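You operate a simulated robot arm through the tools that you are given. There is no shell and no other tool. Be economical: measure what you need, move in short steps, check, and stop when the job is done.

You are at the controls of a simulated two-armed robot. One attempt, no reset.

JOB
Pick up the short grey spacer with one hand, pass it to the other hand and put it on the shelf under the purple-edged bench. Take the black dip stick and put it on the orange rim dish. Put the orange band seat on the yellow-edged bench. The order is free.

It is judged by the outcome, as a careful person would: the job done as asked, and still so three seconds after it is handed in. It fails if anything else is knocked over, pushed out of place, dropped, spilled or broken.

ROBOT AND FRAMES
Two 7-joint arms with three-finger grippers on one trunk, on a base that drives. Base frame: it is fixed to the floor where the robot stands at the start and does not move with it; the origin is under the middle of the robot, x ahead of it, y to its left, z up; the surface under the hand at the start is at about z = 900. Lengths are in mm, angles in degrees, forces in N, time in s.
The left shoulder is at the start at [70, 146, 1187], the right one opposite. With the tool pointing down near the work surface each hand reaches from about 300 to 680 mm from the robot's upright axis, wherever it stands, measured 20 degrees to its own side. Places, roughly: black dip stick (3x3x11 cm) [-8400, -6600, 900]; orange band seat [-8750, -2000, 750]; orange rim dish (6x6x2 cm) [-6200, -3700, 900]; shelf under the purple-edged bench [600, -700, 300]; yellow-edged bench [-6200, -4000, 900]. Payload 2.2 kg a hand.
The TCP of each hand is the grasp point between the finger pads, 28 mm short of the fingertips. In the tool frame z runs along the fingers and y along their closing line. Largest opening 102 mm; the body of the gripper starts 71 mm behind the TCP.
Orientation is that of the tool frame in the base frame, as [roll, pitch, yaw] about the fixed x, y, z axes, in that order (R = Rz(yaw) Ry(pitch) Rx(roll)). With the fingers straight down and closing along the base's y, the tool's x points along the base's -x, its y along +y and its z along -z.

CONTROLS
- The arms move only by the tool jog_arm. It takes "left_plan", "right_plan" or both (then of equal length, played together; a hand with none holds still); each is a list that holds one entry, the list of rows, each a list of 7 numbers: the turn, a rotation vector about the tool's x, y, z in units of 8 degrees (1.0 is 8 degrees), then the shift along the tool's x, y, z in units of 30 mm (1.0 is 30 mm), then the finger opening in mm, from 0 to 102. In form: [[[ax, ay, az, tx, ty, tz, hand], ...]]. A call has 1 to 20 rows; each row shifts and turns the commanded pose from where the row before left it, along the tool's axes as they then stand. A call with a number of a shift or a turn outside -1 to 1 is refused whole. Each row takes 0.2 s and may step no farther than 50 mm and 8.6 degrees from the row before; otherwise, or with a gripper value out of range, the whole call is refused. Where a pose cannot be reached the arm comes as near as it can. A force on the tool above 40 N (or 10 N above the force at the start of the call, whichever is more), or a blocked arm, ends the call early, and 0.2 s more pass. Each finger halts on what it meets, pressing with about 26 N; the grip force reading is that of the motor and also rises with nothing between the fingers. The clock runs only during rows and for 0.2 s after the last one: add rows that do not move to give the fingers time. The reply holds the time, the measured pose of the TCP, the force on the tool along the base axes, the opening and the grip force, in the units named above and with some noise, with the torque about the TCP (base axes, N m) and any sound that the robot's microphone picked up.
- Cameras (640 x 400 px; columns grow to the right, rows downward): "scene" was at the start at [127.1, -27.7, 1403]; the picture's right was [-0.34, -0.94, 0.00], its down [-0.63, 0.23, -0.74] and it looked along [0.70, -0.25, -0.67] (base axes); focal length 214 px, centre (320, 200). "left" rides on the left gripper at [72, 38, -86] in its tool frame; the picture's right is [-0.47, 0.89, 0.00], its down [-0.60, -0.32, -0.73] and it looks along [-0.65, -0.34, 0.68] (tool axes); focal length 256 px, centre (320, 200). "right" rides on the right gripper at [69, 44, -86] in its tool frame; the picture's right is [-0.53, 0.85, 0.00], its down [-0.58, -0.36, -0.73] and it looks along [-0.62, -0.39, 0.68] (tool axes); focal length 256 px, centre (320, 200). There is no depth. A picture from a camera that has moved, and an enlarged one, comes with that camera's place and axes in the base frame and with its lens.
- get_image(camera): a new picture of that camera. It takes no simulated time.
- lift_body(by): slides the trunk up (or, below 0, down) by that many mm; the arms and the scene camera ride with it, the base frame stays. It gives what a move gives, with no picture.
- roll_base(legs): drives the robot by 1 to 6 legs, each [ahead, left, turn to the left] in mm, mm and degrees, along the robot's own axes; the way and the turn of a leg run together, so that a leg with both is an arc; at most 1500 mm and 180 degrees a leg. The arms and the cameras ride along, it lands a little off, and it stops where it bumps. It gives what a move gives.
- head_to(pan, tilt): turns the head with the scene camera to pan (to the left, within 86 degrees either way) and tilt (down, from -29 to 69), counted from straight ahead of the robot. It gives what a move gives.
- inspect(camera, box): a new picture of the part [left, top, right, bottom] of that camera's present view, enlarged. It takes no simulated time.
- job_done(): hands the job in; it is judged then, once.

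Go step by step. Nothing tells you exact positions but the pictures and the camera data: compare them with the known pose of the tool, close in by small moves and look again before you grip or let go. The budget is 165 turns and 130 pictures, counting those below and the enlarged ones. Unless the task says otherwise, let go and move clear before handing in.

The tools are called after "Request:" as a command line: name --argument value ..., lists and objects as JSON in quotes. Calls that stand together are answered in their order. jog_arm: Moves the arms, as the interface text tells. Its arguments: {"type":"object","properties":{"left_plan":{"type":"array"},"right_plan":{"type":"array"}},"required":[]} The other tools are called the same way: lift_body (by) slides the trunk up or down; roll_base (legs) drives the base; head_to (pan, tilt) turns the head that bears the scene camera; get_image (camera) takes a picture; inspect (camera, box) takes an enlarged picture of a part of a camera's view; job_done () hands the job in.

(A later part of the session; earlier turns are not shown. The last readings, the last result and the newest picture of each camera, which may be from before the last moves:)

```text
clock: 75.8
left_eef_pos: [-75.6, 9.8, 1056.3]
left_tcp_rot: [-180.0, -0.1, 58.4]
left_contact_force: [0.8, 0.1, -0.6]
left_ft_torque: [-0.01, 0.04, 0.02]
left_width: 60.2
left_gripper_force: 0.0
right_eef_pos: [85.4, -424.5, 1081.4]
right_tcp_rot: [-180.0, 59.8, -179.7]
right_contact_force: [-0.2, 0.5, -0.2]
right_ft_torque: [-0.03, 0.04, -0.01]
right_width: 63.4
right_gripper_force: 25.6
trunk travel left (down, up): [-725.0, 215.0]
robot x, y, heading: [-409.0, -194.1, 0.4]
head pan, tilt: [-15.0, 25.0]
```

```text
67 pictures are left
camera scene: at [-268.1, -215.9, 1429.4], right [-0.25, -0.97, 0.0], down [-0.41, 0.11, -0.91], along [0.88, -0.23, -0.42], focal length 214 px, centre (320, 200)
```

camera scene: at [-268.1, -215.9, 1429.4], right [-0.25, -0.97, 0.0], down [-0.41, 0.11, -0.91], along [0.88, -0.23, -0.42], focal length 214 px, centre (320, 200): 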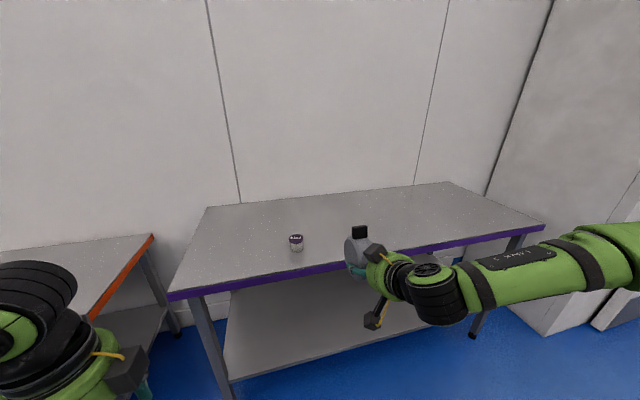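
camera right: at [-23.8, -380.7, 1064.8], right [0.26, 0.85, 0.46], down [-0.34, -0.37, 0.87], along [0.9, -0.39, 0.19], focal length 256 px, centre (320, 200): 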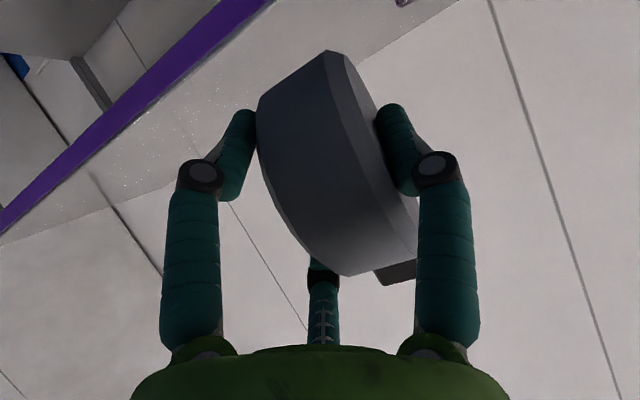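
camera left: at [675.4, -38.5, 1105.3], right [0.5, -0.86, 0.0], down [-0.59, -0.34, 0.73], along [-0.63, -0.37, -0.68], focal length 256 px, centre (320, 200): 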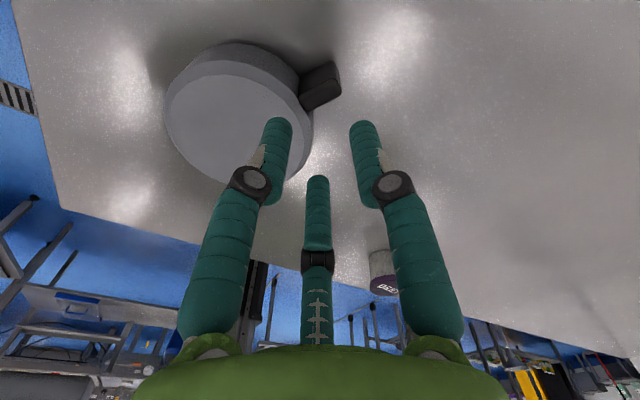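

Request:
lift_body --by -345

Request:
lift_body --by -345

Request:
get_image --camera "scene"

```text
clock: 79.1
left_eef_pos: [-75.7, 9.1, 711.3]
left_tcp_rot: [179.9, 0.0, 58.5]
left_contact_force: [0.0, 0.0, 1.2]
left_ft_torque: [0.02, 0.03, 0.03]
left_width: 59.9
left_gripper_force: 0.2
right_eef_pos: [85.4, -423.8, 737.0]
right_tcp_rot: [179.9, 59.8, -179.8]
right_contact_force: [0.4, 0.3, 0.1]
right_ft_torque: [0.03, 0.04, -0.01]
right_width: 63.2
right_gripper_force: 25.6
trunk travel left (down, up): [-380.0, 560.0]
robot x, y, heading: [-404.5, -190.9, 0.3]
head pan, tilt: [-15.0, 25.0]
```

```text
clock: 82.5
left_eef_pos: [-76.9, 9.2, 365.9]
left_tcp_rot: [179.9, 0.1, 58.4]
left_contact_force: [0.9, 0.2, 0.0]
left_ft_torque: [0.01, -0.02, -0.01]
left_width: 59.9
left_gripper_force: 0.0
right_eef_pos: [84.3, -423.4, 391.9]
right_tcp_rot: [-180.0, 59.9, -179.7]
right_contact_force: [0.0, -0.2, -0.4]
right_ft_torque: [-0.04, 0.06, -0.01]
right_width: 63.3
right_gripper_force: 26.3
trunk travel left (down, up): [-35.0, 905.0]
robot x, y, heading: [-403.7, -193.5, 0.2]
head pan, tilt: [-15.0, 25.0]
```

```text
66 pictures are left
camera scene: at [-268.3, -216.0, 739.5], right [-0.25, -0.97, 0.0], down [-0.41, 0.11, -0.91], along [0.88, -0.23, -0.42], focal length 214 px, centre (320, 200)
```

scene: 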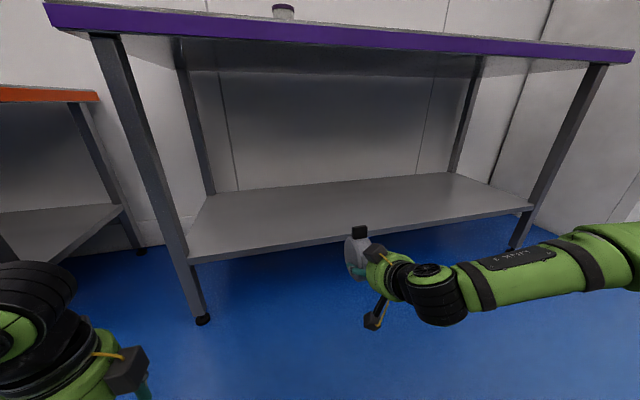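

The disc is about 45 mm above the shelf level with the hand low. Driving forward 300, then checking.

Request:
roll_base --legs '[[300, 0, 0]]'

Request:
get_image --camera "scene"

```text
clock: 84.5
left_eef_pos: [217.4, 8.7, 364.7]
left_tcp_rot: [-180.0, -0.1, 58.1]
left_contact_force: [-0.4, -0.2, 0.1]
left_ft_torque: [0.02, 0.02, 0.01]
left_width: 59.9
left_gripper_force: 0.0
right_eef_pos: [376.8, -426.1, 391.8]
right_tcp_rot: [180.0, 59.8, 180.0]
right_contact_force: [0.0, 0.3, 0.4]
right_ft_torque: [-0.02, 0.07, 0.01]
right_width: 63.4
right_gripper_force: 25.7
trunk travel left (down, up): [-35.0, 905.0]
robot x, y, heading: [-114.0, -189.7, -0.0]
head pan, tilt: [-15.0, 25.0]
```

```text
65 pictures are left
camera scene: at [23.8, -215.7, 739.5], right [-0.26, -0.97, 0.0], down [-0.41, 0.11, -0.91], along [0.88, -0.23, -0.42], focal length 214 px, centre (320, 200)
```

scene: 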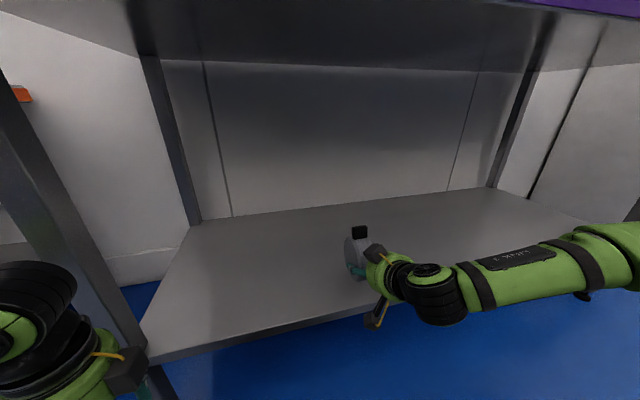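

The left hand's camera would meet the bench's left leg if I went straight on, so I shift right 220 first and then forward 90.

Request:
roll_base --legs '[[0, -220, 0], [90, 0, 0]]'

Request:
head_to --pan -25 --tilt 35

Request:
get_image --camera "scene"

Request:
get_image --camera "right"

```text
clock: 86.9
left_eef_pos: [304.9, -215.9, 365.9]
left_tcp_rot: [-180.0, 0.0, 58.2]
left_contact_force: [-0.6, -0.1, 0.0]
left_ft_torque: [0.0, 0.03, -0.05]
left_width: 60.2
left_gripper_force: 0.0
right_eef_pos: [465.2, -648.8, 393.0]
right_tcp_rot: [180.0, 59.8, -180.0]
right_contact_force: [0.7, -0.6, 0.2]
right_ft_torque: [-0.01, 0.04, -0.01]
right_width: 63.3
right_gripper_force: 25.8
trunk travel left (down, up): [-35.0, 905.0]
robot x, y, heading: [-22.7, -415.1, 0.3]
head pan, tilt: [-15.0, 25.0]
```

```text
clock: 87.7
left_eef_pos: [305.3, -215.5, 365.5]
left_tcp_rot: [180.0, 0.0, 58.2]
left_contact_force: [-0.6, -0.5, 0.1]
left_ft_torque: [-0.02, -0.02, -0.04]
left_width: 59.8
left_gripper_force: 0.0
right_eef_pos: [467.2, -648.9, 392.8]
right_tcp_rot: [-180.0, 59.9, -179.9]
right_contact_force: [0.3, -0.1, -0.2]
right_ft_torque: [0.0, 0.04, 0.02]
right_width: 63.3
right_gripper_force: 26.6
trunk travel left (down, up): [-35.0, 905.0]
robot x, y, heading: [-25.2, -416.7, 0.2]
head pan, tilt: [-25.0, 35.0]
```

```text
64 pictures are left
camera scene: at [104.1, -453.0, 723.8], right [-0.42, -0.91, 0.0], down [-0.52, 0.24, -0.82], along [0.74, -0.34, -0.57], focal length 214 px, centre (320, 200)
```

scene: 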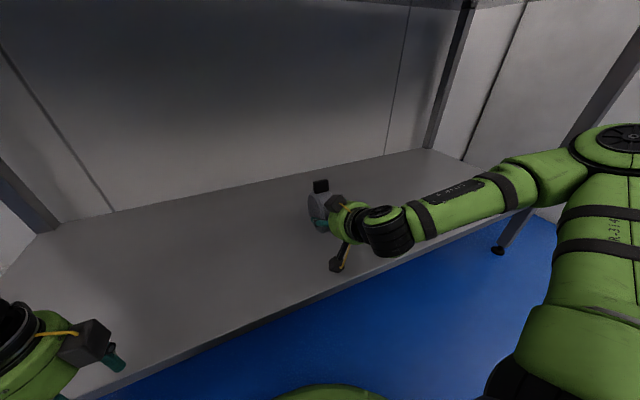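

```text
63 pictures are left
camera right: at [357.0, -605.0, 374.7], right [0.27, 0.85, 0.46], down [-0.34, -0.36, 0.87], along [0.9, -0.39, 0.19], focal length 256 px, centre (320, 200)
```

right: 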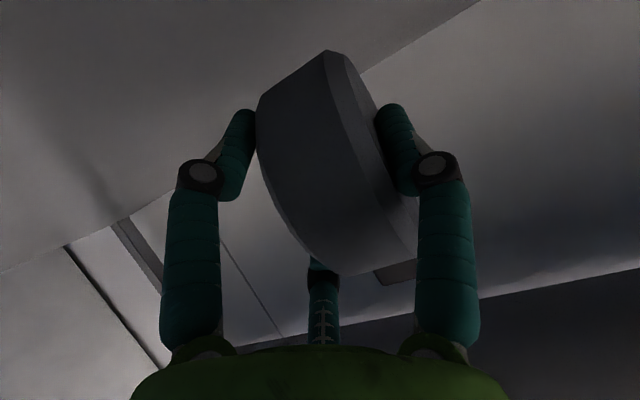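

Request:
inspect --camera "scene" --box '[270, 160, 398, 240]'

```text
5.00 times, centred on (334, 200) of scene
camera zoom: at [104.1, -453.0, 723.8], right [-0.42, -0.91, 0.0], down [-0.52, 0.24, -0.82], along [0.74, -0.34, -0.57], focal length 1072 px, centre (250, 200)
```

zoom: 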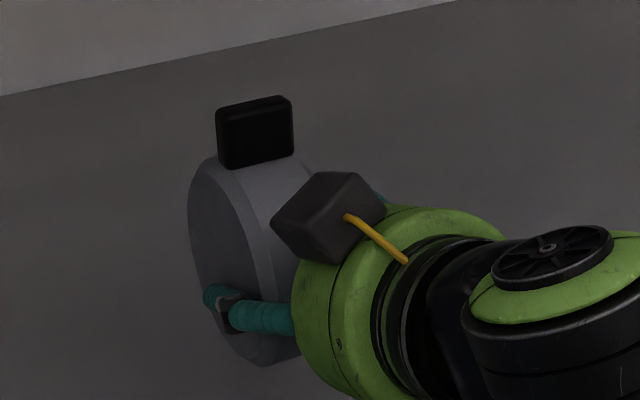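

The disc hangs upright with the block on top. Lowering slowly toward the shelf and watching the force.

Request:
jog_arm --right_plan '[[[0, 0, 0, 0.115, 0, 0.067, 10], [0, 0, 0, 0.115, 0, 0.067, 10], [0, 0, 0, 0.115, 0, 0.067, 10], [0, 0, 0, 0.115, 0, 0.067, 10], [0, 0, 0, 0.115, 0, 0.067, 10], [0, 0, 0, 0.0866, 0, 0.05, 10]]]'

Request:
inspect --camera "scene" --box '[270, 160, 398, 240]'

```text
clock: 89.1
left_eef_pos: [305.6, -215.2, 366.5]
left_tcp_rot: [-179.9, 0.0, 58.2]
left_contact_force: [-0.2, -0.8, 0.2]
left_ft_torque: [0.02, 0.03, -0.04]
left_width: 60.1
left_gripper_force: 0.0
right_eef_pos: [466.1, -649.9, 370.8]
right_tcp_rot: [-180.0, 59.8, -180.0]
right_contact_force: [0.6, -0.2, 0.3]
right_ft_torque: [-0.01, 0.05, -0.01]
right_width: 63.0
right_gripper_force: 26.6
trunk travel left (down, up): [-35.0, 905.0]
robot x, y, heading: [-21.2, -417.1, 0.3]
head pan, tilt: [-25.0, 35.0]
```

```text
5.00 times, centred on (334, 200) of scene
camera zoom: at [104.1, -453.1, 723.7], right [-0.42, -0.91, 0.0], down [-0.52, 0.24, -0.82], along [0.74, -0.34, -0.57], focal length 1072 px, centre (250, 200)
```

zoom: 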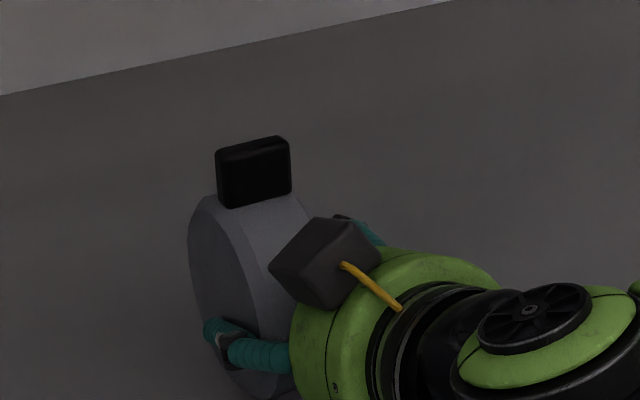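

Request:
jog_arm --right_plan '[[[0, 0, 0, 0.0866, 0, 0.05, 10], [0, 0, 0, 0.0866, 0, 0.05, 10], [0, 0, 0, 0.0866, 0, 0.05, 10], [0, 0, 0, 0.0866, 0, 0.05, 10]]]'

```text
clock: 90.1
left_eef_pos: [306.0, -215.4, 366.4]
left_tcp_rot: [-180.0, 0.0, 58.2]
left_contact_force: [-0.4, -0.1, 0.4]
left_ft_torque: [0.03, 0.01, 0.02]
left_width: 59.9
left_gripper_force: 0.0
right_eef_pos: [465.1, -649.3, 357.3]
right_tcp_rot: [180.0, 59.8, 179.9]
right_contact_force: [0.5, 0.6, 1.3]
right_ft_torque: [-0.04, 0.04, -0.01]
right_width: 63.6
right_gripper_force: 26.0
trunk travel left (down, up): [-35.0, 905.0]
robot x, y, heading: [-24.8, -415.3, 0.1]
head pan, tilt: [-25.0, 35.0]
```

Request:
jog_arm --right_plan '[[[0, 0, 0, 0.0866, 0, 0.05, 10], [0, 0, 0, 0.0866, 0, 0.05, 10]]]'

Request:
get_image --camera "scene"

```text
clock: 90.7
left_eef_pos: [305.5, -216.0, 366.8]
left_tcp_rot: [180.0, 0.1, 58.2]
left_contact_force: [-0.3, -0.3, -0.1]
left_ft_torque: [0.02, -0.03, 0.01]
left_width: 59.7
left_gripper_force: 0.1
right_eef_pos: [465.7, -648.5, 353.1]
right_tcp_rot: [180.0, 60.2, 180.0]
right_contact_force: [-2.2, -1.5, 7.6]
right_ft_torque: [0.22, -0.14, 0.07]
right_width: 63.4
right_gripper_force: 25.7
trunk travel left (down, up): [-35.0, 905.0]
robot x, y, heading: [-23.9, -414.2, -0.1]
head pan, tilt: [-25.0, 35.0]
```

```text
60 pictures are left
camera scene: at [103.2, -452.9, 724.1], right [-0.42, -0.91, 0.0], down [-0.52, 0.24, -0.82], along [0.74, -0.34, -0.57], focal length 214 px, centre (320, 200)
```

scene: 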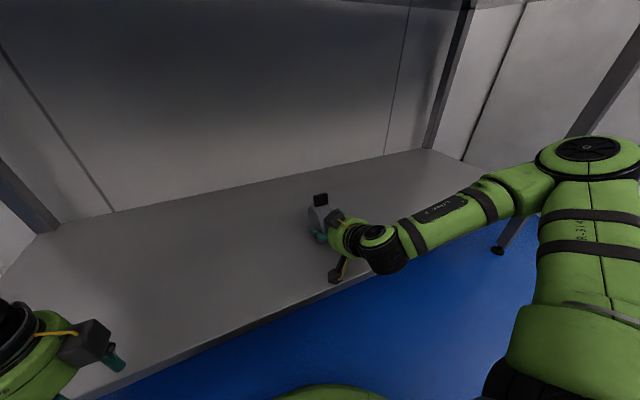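

Contact with the shelf at about 8 N under the disc. I open the right hand gently.

Request:
jog_arm --right_plan '[[[0, 0, 0, 0, 0, 0, 68], [0, 0, 0, 0, 0, 0, 74], [0, 0, 0, 0, 0, 0, 82], [0, 0, 0, 0, 0, 0, 92], [0, 0, 0, 0, 0, 0, 102], [0, 0, 0, 0, 0, 0, 102]]]'

Request:
inspect --camera "scene" --box '[270, 170, 398, 250]'

Request:
get_image --camera "right"

```text
clock: 92.1
left_eef_pos: [305.3, -215.9, 366.2]
left_tcp_rot: [180.0, 0.0, 58.2]
left_contact_force: [-0.1, 0.0, 0.2]
left_ft_torque: [-0.02, -0.04, 0.0]
left_width: 59.9
left_gripper_force: 0.1
right_eef_pos: [465.6, -649.3, 349.7]
right_tcp_rot: [-179.9, 59.8, 179.9]
right_contact_force: [1.5, -0.9, 1.8]
right_ft_torque: [-0.04, -0.02, 0.07]
right_width: 102.2
right_gripper_force: 0.1
trunk travel left (down, up): [-35.0, 905.0]
robot x, y, heading: [-22.7, -418.5, 0.2]
head pan, tilt: [-25.0, 35.0]
```

```text
5.00 times, centred on (334, 210) of scene
camera zoom: at [103.8, -453.0, 723.8], right [-0.42, -0.91, 0.0], down [-0.52, 0.24, -0.82], along [0.74, -0.34, -0.57], focal length 1072 px, centre (250, 150)
```

zoom: 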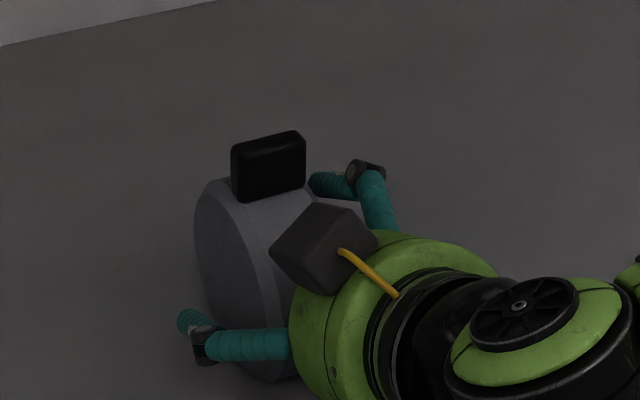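

```text
58 pictures are left
camera right: at [356.6, -605.0, 333.6], right [0.27, 0.85, 0.46], down [-0.34, -0.36, 0.87], along [0.9, -0.39, 0.19], focal length 256 px, centre (320, 200)
```

right: 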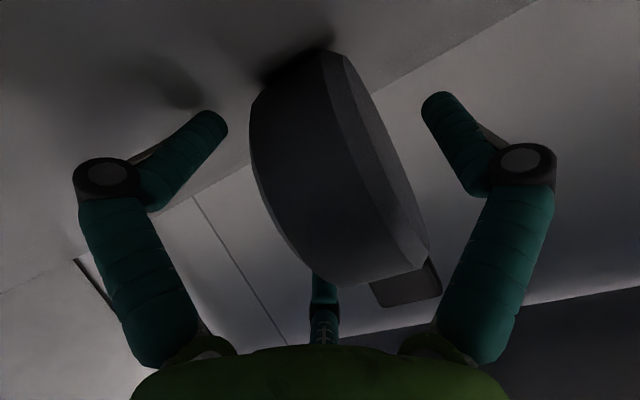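

The disc stands free on the shelf. Withdrawing the right hand straight back along its axis.

Request:
jog_arm --right_plan '[[[0, 0, 0, -0.1, 0, -0.3, 102], [0, 0, 0, 0, 0, -0.5, 102], [0, 0, 0, 0, 0, -0.7, 102], [0, 0, 0, 0, 0, -0.8, 102], [0, 0, 0, 0, 0, -0.8, 102], [0, 0, 0, 0, 0, -0.8, 102], [0, 0, 0, 0, 0, 0, 102]]]'

Request:
get_image --camera "scene"

```text
clock: 93.7
left_eef_pos: [306.2, -214.1, 367.4]
left_tcp_rot: [-180.0, 0.0, 58.2]
left_contact_force: [0.1, -0.3, -0.2]
left_ft_torque: [-0.01, -0.02, 0.04]
left_width: 60.1
left_gripper_force: 0.1
right_eef_pos: [463.9, -659.0, 407.6]
right_tcp_rot: [180.0, 59.7, 180.0]
right_contact_force: [0.1, 0.9, -0.5]
right_ft_torque: [0.02, -0.01, -0.01]
right_width: 102.0
right_gripper_force: 0.0
right hand out of reach, approached as far as the arm can: row 1, 2, 3, 4, 5, 6
trunk travel left (down, up): [-35.0, 905.0]
robot x, y, heading: [-23.0, -416.0, 0.2]
head pan, tilt: [-25.0, 35.0]
```

```text
57 pictures are left
camera scene: at [103.9, -453.0, 723.8], right [-0.42, -0.91, 0.0], down [-0.52, 0.24, -0.82], along [0.74, -0.34, -0.57], focal length 214 px, centre (320, 200)
```

scene: 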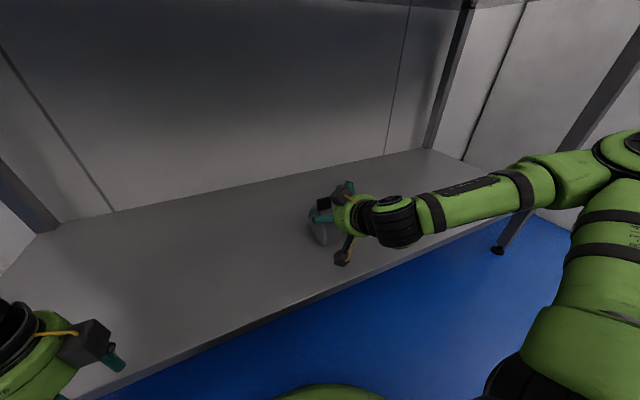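

Request:
inspect --camera "scene" --box '[270, 160, 398, 240]'

Request:
get_image --camera "right"

```text
5.00 times, centred on (334, 200) of scene
camera zoom: at [103.9, -453.0, 723.8], right [-0.42, -0.91, 0.0], down [-0.52, 0.24, -0.82], along [0.74, -0.34, -0.57], focal length 1072 px, centre (250, 200)
```

zoom: 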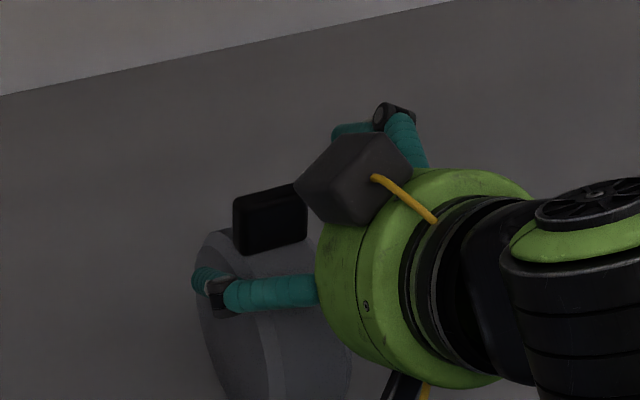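

```text
55 pictures are left
camera right: at [355.3, -614.8, 390.6], right [0.27, 0.85, 0.46], down [-0.34, -0.36, 0.87], along [0.9, -0.39, 0.19], focal length 256 px, centre (320, 200)
```

right: 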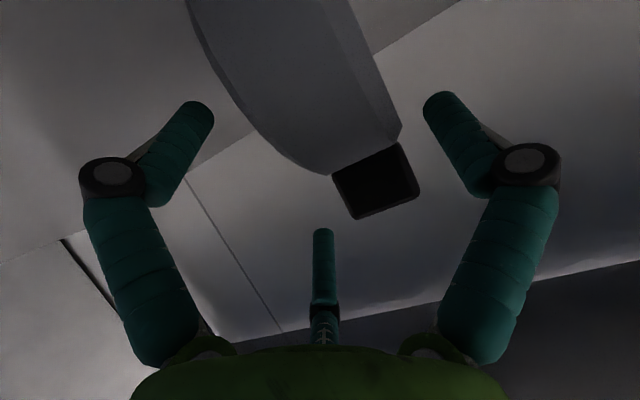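

The disc and block sit clear between the open fingers, so backing the base straight out is safe.

Request:
roll_base --legs '[[-400, 0, 0]]'

Request:
get_image --camera "scene"

```text
clock: 96.2
left_eef_pos: [-91.7, -216.5, 364.6]
left_tcp_rot: [179.9, 0.0, 58.0]
left_contact_force: [0.6, -0.2, 0.3]
left_ft_torque: [0.03, -0.01, -0.02]
left_width: 59.7
left_gripper_force: 0.0
right_eef_pos: [64.6, -660.2, 407.7]
right_tcp_rot: [180.0, 59.8, 179.8]
right_contact_force: [-0.9, 0.0, -0.4]
right_ft_torque: [0.01, -0.01, 0.04]
right_width: 102.2
right_gripper_force: 0.0
trunk travel left (down, up): [-35.0, 905.0]
robot x, y, heading: [-420.7, -413.2, 0.2]
head pan, tilt: [-25.0, 35.0]
```

```text
54 pictures are left
camera scene: at [-294.1, -453.8, 723.8], right [-0.42, -0.91, 0.0], down [-0.52, 0.24, -0.82], along [0.74, -0.35, -0.57], focal length 214 px, centre (320, 200)
```

scene: 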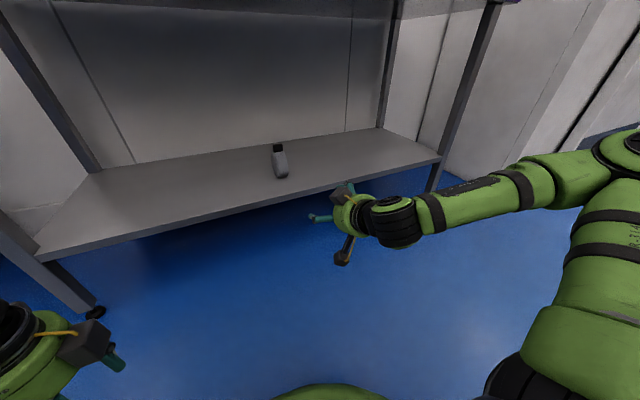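

The spacer stands on the shelf. Now I tuck the right arm, raise the trunk and look around for a way to the other places.

Request:
jog_arm --right_plan '[[[0, 0.9375, 0, 0, 0, -0.6, 60], [0, 0.9375, 0, 0, 0, -0.6, 60], [0, 0.9375, 0, 0, 0, -0.6, 60], [0, 0.9375, 0, 0, 0, -0.6, 60], [0, 0.9375, 0, 0, 0, -0.6, 60], [0, 0.9375, 0, 0, 0, -0.6, 60], [0, 0.9375, 0, 0, 0, -0.6, 60], [0, 0.9375, 0, 0, 0, -0.6, 60], [0, 0, 0, 0.7, 0, 0, 60], [0, 0, 0, 0.7, 0, 0, 60], [0, 0, 0, 0.7, 0, 0, 60]]]'

Request:
lift_body --by 345

Request:
lift_body --by 345

Request:
roll_base --legs '[[-500, 0, 0], [0, 0, 170]]'

Request:
head_to --pan 0 --tilt 15

Request:
get_image --camera "scene"

```text
clock: 98.5
left_eef_pos: [-91.8, -216.9, 365.7]
left_tcp_rot: [-180.0, 0.0, 58.0]
left_contact_force: [-0.1, 0.1, -0.5]
left_ft_torque: [-0.06, 0.02, -0.04]
left_width: 60.0
left_gripper_force: 0.0
right_eef_pos: [-74.7, -658.9, 523.0]
right_tcp_rot: [180.0, -0.2, 179.8]
right_contact_force: [0.0, 0.9, 0.1]
right_ft_torque: [0.0, 0.02, 0.01]
right_width: 60.0
right_gripper_force: 0.0
trunk travel left (down, up): [-35.0, 905.0]
robot x, y, heading: [-423.4, -416.1, -0.1]
head pan, tilt: [-25.0, 35.0]
```

```text
clock: 101.9
left_eef_pos: [-91.7, -216.0, 709.7]
left_tcp_rot: [180.0, 0.0, 58.0]
left_contact_force: [0.4, 0.0, 0.7]
left_ft_torque: [0.01, 0.01, -0.01]
left_width: 60.0
left_gripper_force: 0.1
right_eef_pos: [-73.9, -659.5, 867.5]
right_tcp_rot: [-180.0, -0.3, 179.9]
right_contact_force: [0.0, 0.3, 0.5]
right_ft_torque: [-0.04, 0.01, -0.04]
right_width: 60.2
right_gripper_force: 0.0
trunk travel left (down, up): [-380.0, 560.0]
robot x, y, heading: [-420.0, -415.5, -0.2]
head pan, tilt: [-25.0, 35.0]
```

```text
clock: 105.3
left_eef_pos: [-91.7, -217.1, 1056.8]
left_tcp_rot: [-180.0, 0.0, 58.0]
left_contact_force: [0.2, 0.1, 0.1]
left_ft_torque: [0.0, 0.02, -0.02]
left_width: 60.0
left_gripper_force: 0.0
right_eef_pos: [-74.2, -658.8, 1213.0]
right_tcp_rot: [-180.0, -0.2, 179.9]
right_contact_force: [0.6, -0.6, -0.1]
right_ft_torque: [0.0, -0.01, 0.01]
right_width: 60.2
right_gripper_force: 0.0
trunk travel left (down, up): [-725.0, 215.0]
robot x, y, heading: [-422.8, -420.8, 0.1]
head pan, tilt: [-25.0, 35.0]
```

```text
clock: 112.7
left_eef_pos: [-1233.8, -186.1, 1052.4]
left_tcp_rot: [-179.7, 0.6, 170.0]
left_contact_force: [-0.3, -1.2, -0.2]
left_ft_torque: [0.04, 0.02, -0.04]
left_width: 60.0
left_gripper_force: 0.0
right_eef_pos: [-846.9, 7.7, 1210.0]
right_tcp_rot: [180.0, -0.6, -66.0]
right_contact_force: [-0.2, -0.1, -0.3]
right_ft_torque: [0.04, 0.03, -0.01]
right_width: 59.9
right_gripper_force: 0.0
trunk travel left (down, up): [-725.0, 215.0]
robot x, y, heading: [-920.9, -417.2, 113.8]
head pan, tilt: [-25.0, 35.0]
stopped in leg 2: the robot was blocked; the commanded pose is now the measured one
```

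```text
clock: 113.6
left_eef_pos: [-1235.7, -184.9, 1053.1]
left_tcp_rot: [-179.6, 0.5, 170.5]
left_contact_force: [-0.3, 0.6, 1.0]
left_ft_torque: [-0.01, -0.04, -0.01]
left_width: 60.0
left_gripper_force: 0.1
right_eef_pos: [-847.8, 12.0, 1210.3]
right_tcp_rot: [180.0, -0.7, -65.9]
right_contact_force: [-0.5, -0.4, 0.2]
right_ft_torque: [-0.04, 0.03, 0.01]
right_width: 59.9
right_gripper_force: 0.0
trunk travel left (down, up): [-725.0, 215.0]
robot x, y, heading: [-922.1, -417.7, 114.3]
head pan, tilt: [0.0, 15.0]
```

```text
53 pictures are left
camera scene: at [-987.1, -271.0, 1443.9], right [0.91, 0.41, 0.0], down [0.11, -0.25, -0.96], along [-0.39, 0.88, -0.27], focal length 214 px, centre (320, 200)
```

scene: 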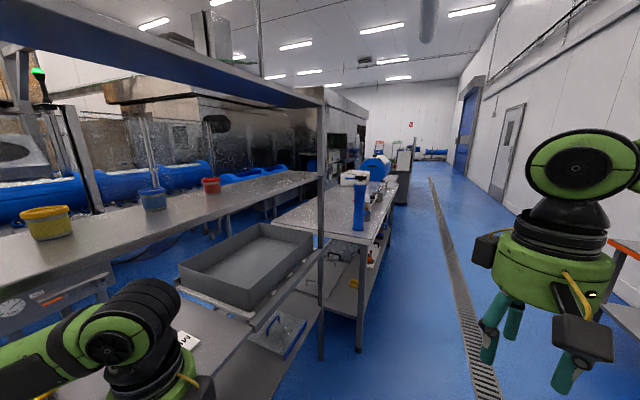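

The turn was blocked by a production counter behind. I'll look at what's on the left side before moving.

Request:
head_to --pan 60 --tilt 35

Request:
get_image --camera "scene"

Request:
head_to --pan -70 --tilt 25

Request:
get_image --camera "scene"

```text
clock: 114.9
left_eef_pos: [-1236.0, -184.3, 1052.7]
left_tcp_rot: [-179.6, 0.6, 170.4]
left_contact_force: [-0.1, 0.1, -0.1]
left_ft_torque: [0.01, 0.02, 0.0]
left_width: 59.8
left_gripper_force: 0.0
right_eef_pos: [-846.8, 12.3, 1208.7]
right_tcp_rot: [-179.9, -0.6, -65.8]
right_contact_force: [-0.8, -0.6, 0.3]
right_ft_torque: [-0.01, 0.0, -0.03]
right_width: 60.1
right_gripper_force: 0.1
trunk travel left (down, up): [-725.0, 215.0]
robot x, y, heading: [-925.1, -417.1, 114.3]
head pan, tilt: [60.0, 35.0]
```

```text
52 pictures are left
camera scene: at [-1036.5, -347.6, 1412.7], right [0.1, 0.99, -0.01], down [0.57, -0.07, -0.82], along [-0.81, 0.08, -0.58], focal length 214 px, centre (320, 200)
```

scene: 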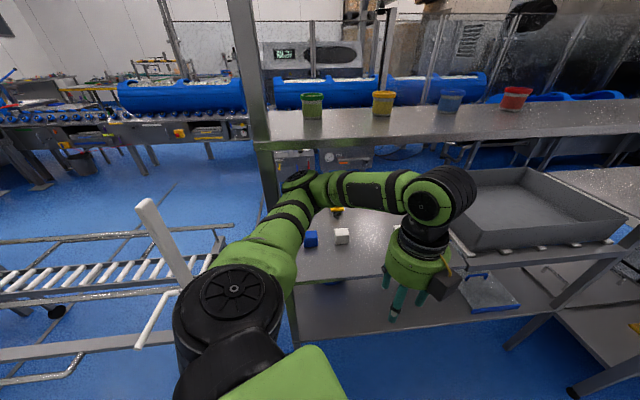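

```text
clock: 117.0
left_eef_pos: [-1234.7, -185.5, 1053.0]
left_tcp_rot: [-179.6, 0.5, 170.3]
left_contact_force: [0.6, 1.3, 0.2]
left_ft_torque: [-0.02, -0.01, 0.0]
left_width: 60.2
left_gripper_force: 0.1
right_eef_pos: [-846.7, 11.5, 1210.1]
right_tcp_rot: [180.0, -0.8, -65.8]
right_contact_force: [-0.5, -0.1, -0.7]
right_ft_torque: [0.01, 0.0, 0.02]
right_width: 60.2
right_gripper_force: 0.1
trunk travel left (down, up): [-725.0, 215.0]
robot x, y, heading: [-926.2, -412.6, 114.2]
head pan, tilt: [-70.0, 25.0]
```

```text
51 pictures are left
camera scene: at [-882.8, -292.3, 1428.4], right [0.7, -0.72, 0.01], down [-0.3, -0.3, -0.9], along [0.65, 0.63, -0.43], focal length 214 px, centre (320, 200)
```

scene: 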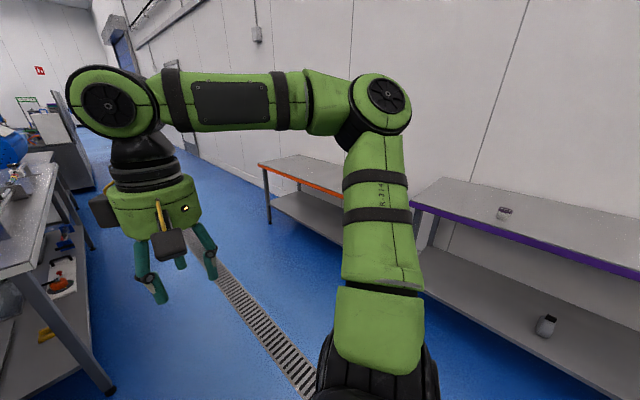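

The left elbow met a post; nothing looks displaced. I turn back, move to mid-corridor and face along -y, then look.

Request:
roll_base --legs '[[0, 0, -114], [420, 0, 0], [0, 0, -90]]'

Request:
head_to --pan 0 --tilt 15

Request:
get_image --camera "scene"

Request:
head_to --pan -60 --tilt 15

Request:
get_image --camera "scene"

```text
clock: 128.2
left_eef_pos: [-308.5, -743.3, 1055.5]
left_tcp_rot: [180.0, 0.3, -33.3]
left_contact_force: [-0.2, -0.1, 0.6]
left_ft_torque: [0.01, -0.02, 0.01]
left_width: 59.8
left_gripper_force: 0.0
right_eef_pos: [-743.3, -764.4, 1213.8]
right_tcp_rot: [-180.0, 0.0, 90.3]
right_contact_force: [-0.2, 0.4, 0.0]
right_ft_torque: [0.0, -0.03, 0.03]
right_width: 59.5
right_gripper_force: 0.0
trunk travel left (down, up): [-725.0, 215.0]
robot x, y, heading: [-502.0, -414.6, -89.5]
head pan, tilt: [-70.0, 25.0]
```

```text
clock: 129.6
left_eef_pos: [-308.3, -745.3, 1056.6]
left_tcp_rot: [179.9, 0.2, -33.1]
left_contact_force: [0.8, -0.4, -0.9]
left_ft_torque: [-0.01, -0.02, -0.01]
left_width: 60.0
left_gripper_force: 0.1
right_eef_pos: [-744.3, -764.7, 1213.3]
right_tcp_rot: [179.9, 0.0, 90.3]
right_contact_force: [0.2, 0.8, -0.4]
right_ft_torque: [0.03, 0.01, 0.02]
right_width: 60.0
right_gripper_force: 0.1
trunk travel left (down, up): [-725.0, 215.0]
robot x, y, heading: [-502.4, -417.3, -89.6]
head pan, tilt: [0.0, 15.0]
```

```text
50 pictures are left
camera scene: at [-504.4, -558.9, 1445.7], right [-1.0, 0.0, 0.0], down [0.0, 0.26, -0.97], along [0.0, -0.97, -0.26], focal length 214 px, centre (320, 200)
```

scene: 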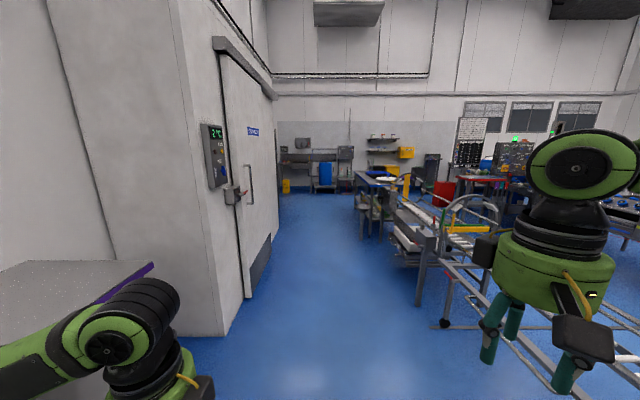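

```text
clock: 130.9
left_eef_pos: [-309.5, -745.1, 1055.6]
left_tcp_rot: [179.9, 0.2, -33.2]
left_contact_force: [0.0, 0.8, 0.0]
left_ft_torque: [0.02, -0.03, -0.02]
left_width: 59.9
left_gripper_force: 0.0
right_eef_pos: [-744.2, -764.2, 1213.9]
right_tcp_rot: [-179.9, 0.0, 90.4]
right_contact_force: [0.9, -0.7, -0.1]
right_ft_torque: [0.02, 0.0, 0.0]
right_width: 60.2
right_gripper_force: 0.0
trunk travel left (down, up): [-725.0, 215.0]
robot x, y, heading: [-501.4, -416.5, -89.9]
head pan, tilt: [-60.0, 15.0]
```

```text
49 pictures are left
camera scene: at [-585.3, -512.6, 1445.8], right [-0.5, 0.86, 0.0], down [0.22, 0.13, -0.97], along [-0.83, -0.49, -0.26], focal length 214 px, centre (320, 200)
```

scene: 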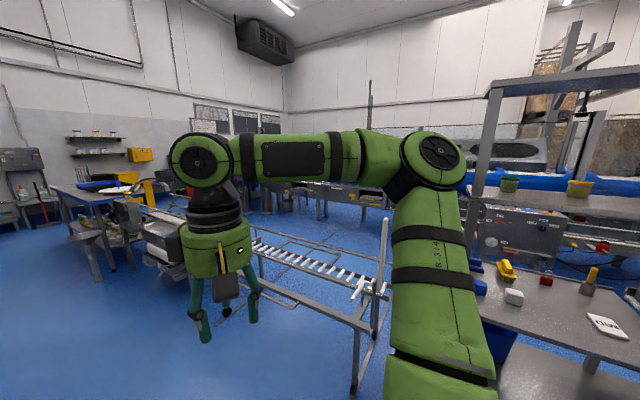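

The corridor along -y is open. I drive ahead about 2.1 m and look to the right for a passage toward -x.

Request:
roll_base --legs '[[1200, 0, 0], [1100, 0, 0]]'

Request:
head_to --pan -75 --tilt 18

Request:
get_image --camera "scene"

Request:
head_to --pan -25 --tilt 18

Request:
get_image --camera "scene"

```text
clock: 142.3
left_eef_pos: [-296.0, -3057.7, 1055.8]
left_tcp_rot: [179.7, 0.1, -33.2]
left_contact_force: [-0.6, -0.1, 0.0]
left_ft_torque: [0.03, -0.02, 0.03]
left_width: 59.8
left_gripper_force: 0.1
right_eef_pos: [-731.8, -3078.8, 1214.6]
right_tcp_rot: [180.0, 0.0, 90.4]
right_contact_force: [0.1, -0.4, 0.0]
right_ft_torque: [0.02, 0.02, 0.0]
right_width: 60.0
right_gripper_force: 0.1
trunk travel left (down, up): [-725.0, 215.0]
robot x, y, heading: [-493.6, -2731.2, -89.4]
head pan, tilt: [-60.0, 15.0]
```

```text
clock: 143.0
left_eef_pos: [-296.1, -3058.2, 1056.0]
left_tcp_rot: [179.9, 0.2, -33.2]
left_contact_force: [0.0, 0.0, -0.1]
left_ft_torque: [0.04, 0.01, 0.03]
left_width: 59.9
left_gripper_force: 0.0
right_eef_pos: [-730.7, -3079.7, 1215.1]
right_tcp_rot: [180.0, 0.0, 90.5]
right_contact_force: [-1.1, 0.2, -0.9]
right_ft_torque: [0.01, -0.04, 0.03]
right_width: 60.0
right_gripper_force: 0.1
trunk travel left (down, up): [-725.0, 215.0]
robot x, y, heading: [-489.2, -2731.9, -89.8]
head pan, tilt: [-75.0, 18.0]
```

```text
48 pictures are left
camera scene: at [-582.6, -2805.3, 1440.9], right [-0.27, 0.96, 0.0], down [0.3, 0.08, -0.95], along [-0.92, -0.25, -0.31], focal length 214 px, centre (320, 200)
```

scene: 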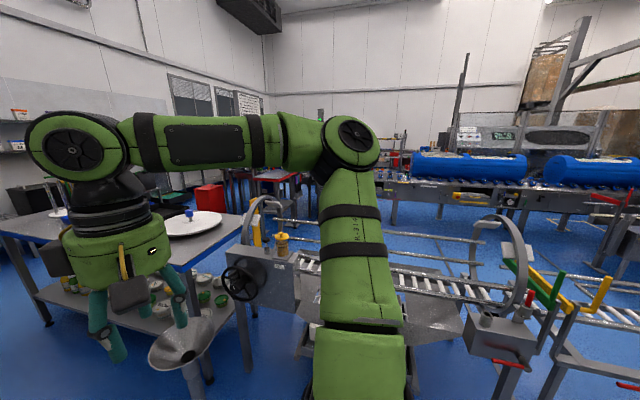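

```text
clock: 144.2
left_eef_pos: [-295.4, -3058.2, 1055.0]
left_tcp_rot: [179.9, 0.3, -33.3]
left_contact_force: [0.2, -0.4, 0.0]
left_ft_torque: [-0.03, 0.01, 0.0]
left_width: 60.1
left_gripper_force: 0.1
right_eef_pos: [-731.4, -3079.8, 1213.1]
right_tcp_rot: [180.0, 0.0, 90.5]
right_contact_force: [1.1, -0.6, 0.3]
right_ft_torque: [-0.04, 0.01, -0.05]
right_width: 59.9
right_gripper_force: 0.0
trunk travel left (down, up): [-725.0, 215.0]
robot x, y, heading: [-488.1, -2730.5, -89.5]
head pan, tilt: [-25.0, 18.0]
```

```text
47 pictures are left
camera scene: at [-531.6, -2865.0, 1440.9], right [-0.91, 0.42, 0.0], down [0.13, 0.28, -0.95], along [-0.4, -0.86, -0.31], focal length 214 px, centre (320, 200)
```

scene: 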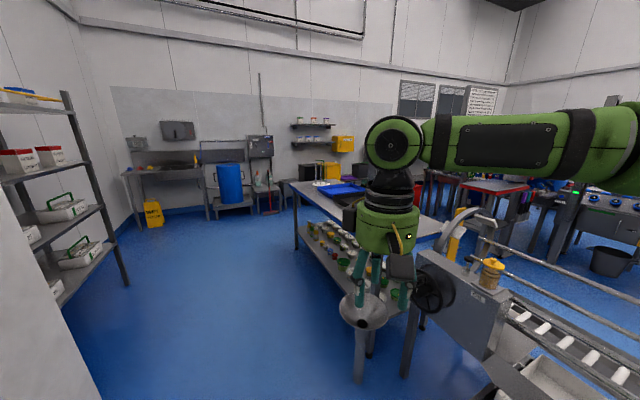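

The passage lies beyond the table's far end (y below about -5150). I drive on to about y -5850 and look along -x.

Request:
roll_base --legs '[[0, 60, 0], [1500, 0, 0], [1500, 0, 0]]'

Request:
head_to --pan -80 --tilt 18

Request:
get_image --camera "scene"

```text
clock: 159.4
left_eef_pos: [-160.9, -6077.3, 1055.9]
left_tcp_rot: [179.9, 0.1, -31.8]
left_contact_force: [-0.6, -0.7, 0.4]
left_ft_torque: [0.02, -0.01, 0.01]
left_width: 60.0
left_gripper_force: 0.1
right_eef_pos: [-596.8, -6110.3, 1214.0]
right_tcp_rot: [180.0, -0.1, 91.8]
right_contact_force: [-0.1, -0.5, 0.0]
right_ft_torque: [-0.02, -0.01, 0.02]
right_width: 59.9
right_gripper_force: 0.1
trunk travel left (down, up): [-725.0, 215.0]
robot x, y, heading: [-363.6, -5754.2, -88.0]
head pan, tilt: [-25.0, 18.0]
```

```text
clock: 160.6
left_eef_pos: [-162.3, -6080.1, 1055.7]
left_tcp_rot: [179.9, 0.2, -31.7]
left_contact_force: [0.5, 0.4, -0.1]
left_ft_torque: [0.0, 0.05, 0.02]
left_width: 60.2
left_gripper_force: 0.1
right_eef_pos: [-595.6, -6111.4, 1214.3]
right_tcp_rot: [179.9, 0.0, 91.8]
right_contact_force: [-0.2, -0.5, 0.7]
right_ft_torque: [0.0, -0.02, 0.04]
right_width: 60.1
right_gripper_force: 0.1
trunk travel left (down, up): [-725.0, 215.0]
robot x, y, heading: [-365.9, -5758.8, -88.3]
head pan, tilt: [-80.0, 18.0]
```

```text
46 pictures are left
camera scene: at [-456.1, -5824.6, 1440.9], right [-0.21, 0.98, 0.0], down [0.3, 0.06, -0.95], along [-0.93, -0.2, -0.31], focal length 214 px, centre (320, 200)
```

scene: 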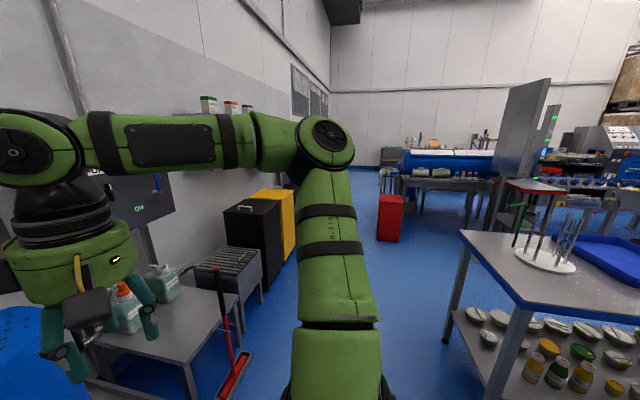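

The lane along -x at y ≈ -5800 looks about 1.3 m wide. I turn to face -x and look straight along it.

Request:
roll_base --legs '[[0, 0, -91.5]]'

Request:
head_to --pan 0 --tilt 18

Request:
get_image --camera "scene"

```text
clock: 164.9
left_eef_pos: [-692.4, -5953.0, 1055.9]
left_tcp_rot: [179.9, 0.2, -122.8]
left_contact_force: [-0.2, -0.2, 0.3]
left_ft_torque: [0.0, 0.02, -0.02]
left_width: 60.0
left_gripper_force: 0.0
right_eef_pos: [-714.8, -5518.8, 1213.0]
right_tcp_rot: [180.0, 0.1, 0.8]
right_contact_force: [-0.2, -0.2, 0.7]
right_ft_torque: [0.01, 0.0, 0.0]
right_width: 59.8
right_gripper_force: 0.0
trunk travel left (down, up): [-725.0, 215.0]
robot x, y, heading: [-366.7, -5757.9, -179.2]
head pan, tilt: [-80.0, 18.0]
```

```text
clock: 166.4
left_eef_pos: [-691.8, -5953.4, 1054.7]
left_tcp_rot: [180.0, 0.2, -122.8]
left_contact_force: [-0.3, 0.1, 0.2]
left_ft_torque: [0.01, -0.03, 0.01]
left_width: 60.0
left_gripper_force: 0.0
right_eef_pos: [-715.6, -5517.5, 1214.2]
right_tcp_rot: [-179.9, 0.0, 0.9]
right_contact_force: [-0.3, 0.5, -0.5]
right_ft_torque: [0.0, -0.03, 0.01]
right_width: 60.1
right_gripper_force: 0.2
trunk travel left (down, up): [-725.0, 215.0]
robot x, y, heading: [-361.5, -5755.4, -179.5]
head pan, tilt: [0.0, 18.0]
```

```text
45 pictures are left
camera scene: at [-509.7, -5757.1, 1440.9], right [-0.01, 1.0, 0.0], down [0.31, 0.0, -0.95], along [-0.95, -0.01, -0.31], focal length 214 px, centre (320, 200)
```

scene: 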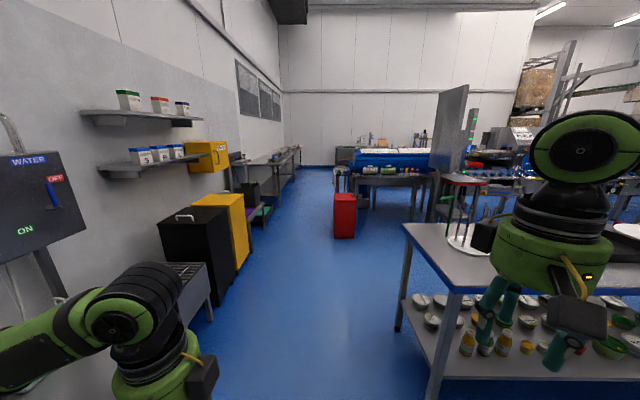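

The lane is clear apart from a red bin near [-3140, -5440]. I advance, easing left to pass it.

Request:
roll_base --legs '[[1500, 0, -0.5], [600, 200, 0], [1400, 0, 0]]'

Request:
get_image --camera "scene"

```text
clock: 183.6
left_eef_pos: [-4215.5, -6136.1, 1055.2]
left_tcp_rot: [180.0, 0.2, -123.7]
left_contact_force: [-0.8, -1.3, 0.2]
left_ft_torque: [0.03, 0.01, -0.01]
left_width: 60.1
left_gripper_force: 0.0
right_eef_pos: [-4231.9, -5699.7, 1213.8]
right_tcp_rot: [180.0, 0.1, -0.1]
right_contact_force: [-0.3, 0.2, -0.5]
right_ft_torque: [0.01, 0.01, 0.0]
right_width: 60.0
right_gripper_force: 0.0
trunk travel left (down, up): [-725.0, 215.0]
robot x, y, heading: [-3887.8, -5943.7, 179.6]
head pan, tilt: [0.0, 18.0]
```

```text
44 pictures are left
camera scene: at [-4030.0, -5942.4, 1440.9], right [0.0, 1.0, 0.0], down [0.31, 0.0, -0.95], along [-0.95, 0.0, -0.31], focal length 214 px, centre (320, 200)
```

scene: 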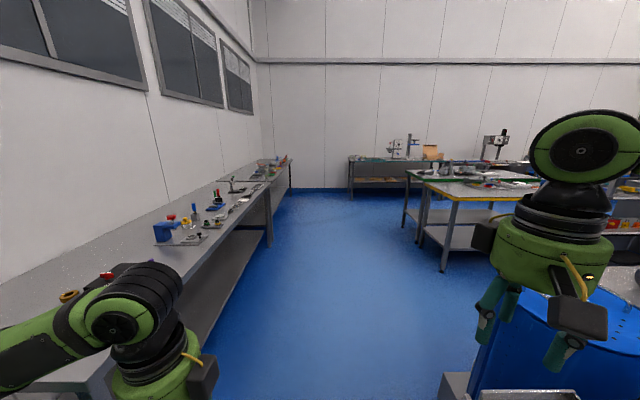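

The yellow-edged bench is ahead on the right. The stick should be at the far end of the wall bench on the left; I drive there.

Request:
roll_base --legs '[[1500, 0, 0], [1500, 0, 0], [1100, 0, 0]]'

Request:
head_to --pan 70 --tilt 30

Request:
get_image --camera "scene"

```text
clock: 203.6
left_eef_pos: [-8374.9, -6129.5, 1056.2]
left_tcp_rot: [179.8, 0.2, -124.6]
left_contact_force: [-0.5, 0.2, -1.2]
left_ft_torque: [-0.02, -0.01, -0.01]
left_width: 60.1
left_gripper_force: 0.0
right_eef_pos: [-8383.2, -5693.6, 1215.1]
right_tcp_rot: [180.0, -0.2, -1.1]
right_contact_force: [0.2, 0.2, 0.0]
right_ft_torque: [0.02, 0.01, 0.01]
right_width: 59.9
right_gripper_force: 0.1
trunk travel left (down, up): [-725.0, 215.0]
robot x, y, heading: [-8041.2, -5942.6, 178.7]
head pan, tilt: [0.0, 18.0]
```

```text
clock: 205.0
left_eef_pos: [-8375.2, -6129.3, 1055.0]
left_tcp_rot: [179.9, 0.3, -124.7]
left_contact_force: [-0.2, 0.2, -0.1]
left_ft_torque: [-0.01, 0.0, 0.03]
left_width: 59.9
left_gripper_force: 0.1
right_eef_pos: [-8383.6, -5694.0, 1213.9]
right_tcp_rot: [180.0, 0.0, -1.0]
right_contact_force: [-0.7, -0.6, 0.5]
right_ft_torque: [-0.03, 0.0, 0.03]
right_width: 60.0
right_gripper_force: 0.1
trunk travel left (down, up): [-725.0, 215.0]
robot x, y, heading: [-8041.9, -5946.1, 178.6]
head pan, tilt: [70.0, 30.0]
```

```text
43 pictures are left
camera scene: at [-8125.9, -6025.8, 1421.6], right [-0.93, 0.36, 0.0], down [0.18, 0.47, -0.87], along [-0.31, -0.81, -0.5], focal length 214 px, centre (320, 200)
```

scene: 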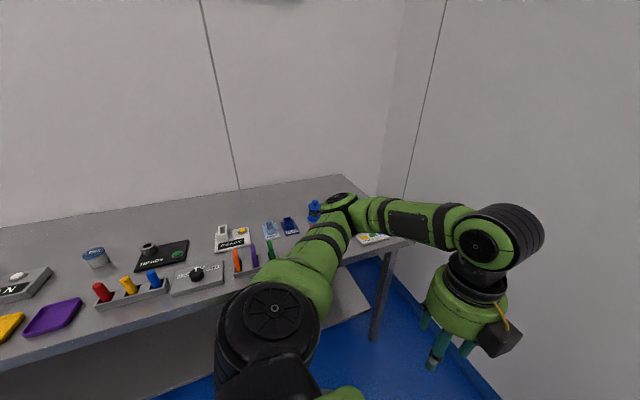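

The arm hides the spot; I turn to face the bench.

Request:
roll_base --legs '[[0, 0, 91.4]]'

Request:
head_to --pan -20 --tilt 35

Request:
get_image --camera "scene"

```text
clock: 209.2
left_eef_pos: [-7851.7, -6274.8, 1055.6]
left_tcp_rot: [179.9, 0.2, -34.1]
left_contact_force: [0.4, 0.8, 0.5]
left_ft_torque: [0.03, 0.01, 0.02]
left_width: 60.1
left_gripper_force: 0.1
right_eef_pos: [-8286.7, -6287.3, 1214.6]
right_tcp_rot: [-180.0, 0.0, 89.4]
right_contact_force: [0.7, -0.3, 0.1]
right_ft_torque: [0.0, 0.0, 0.01]
right_width: 59.9
right_gripper_force: 0.0
trunk travel left (down, up): [-725.0, 215.0]
robot x, y, heading: [-8042.0, -5944.3, -90.4]
head pan, tilt: [70.0, 30.0]
```

```text
clock: 210.9
left_eef_pos: [-7853.0, -6274.2, 1056.6]
left_tcp_rot: [179.9, 0.2, -34.2]
left_contact_force: [-0.2, -0.3, -0.8]
left_ft_torque: [0.0, -0.04, 0.02]
left_width: 60.0
left_gripper_force: 0.1
right_eef_pos: [-8288.8, -6287.7, 1214.1]
right_tcp_rot: [180.0, 0.0, 89.4]
right_contact_force: [0.3, -0.1, 0.1]
right_ft_torque: [0.01, -0.01, 0.0]
right_width: 60.0
right_gripper_force: 0.1
trunk travel left (down, up): [-725.0, 215.0]
robot x, y, heading: [-8042.0, -5941.6, -90.8]
head pan, tilt: [-20.0, 35.0]
```

```text
42 pictures are left
camera scene: at [-8074.6, -6075.0, 1413.8], right [-0.94, 0.35, 0.0], down [0.2, 0.54, -0.82], along [-0.29, -0.77, -0.57], focal length 214 px, centre (320, 200)
```

scene: 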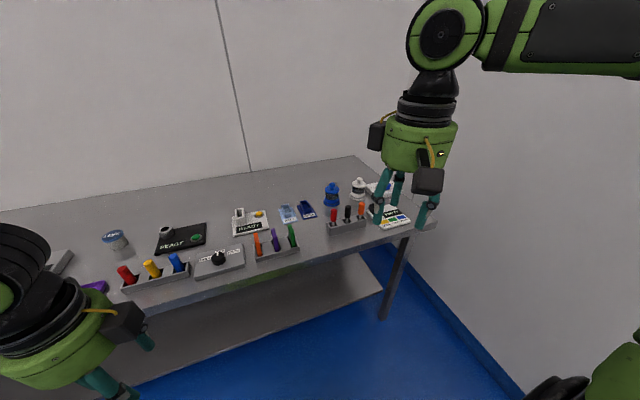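

Request:
inspect --camera "scene" --box '[230, 170, 422, 290]'

```text
3.33 times, centred on (326, 230) of scene
camera zoom: at [-8074.6, -6075.0, 1413.8], right [-0.94, 0.35, 0.0], down [0.2, 0.54, -0.82], along [-0.29, -0.77, -0.57], focal length 715 px, centre (300, 100)
```

zoom: 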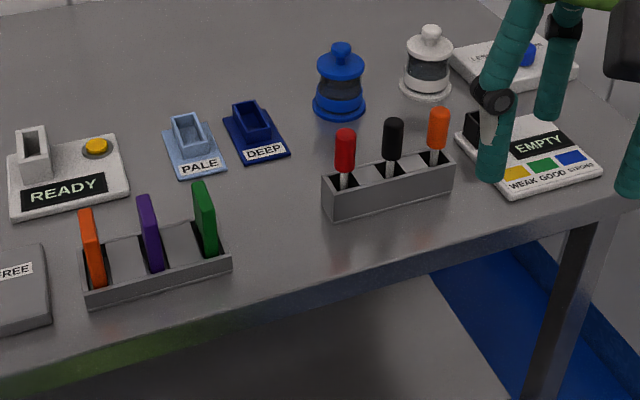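

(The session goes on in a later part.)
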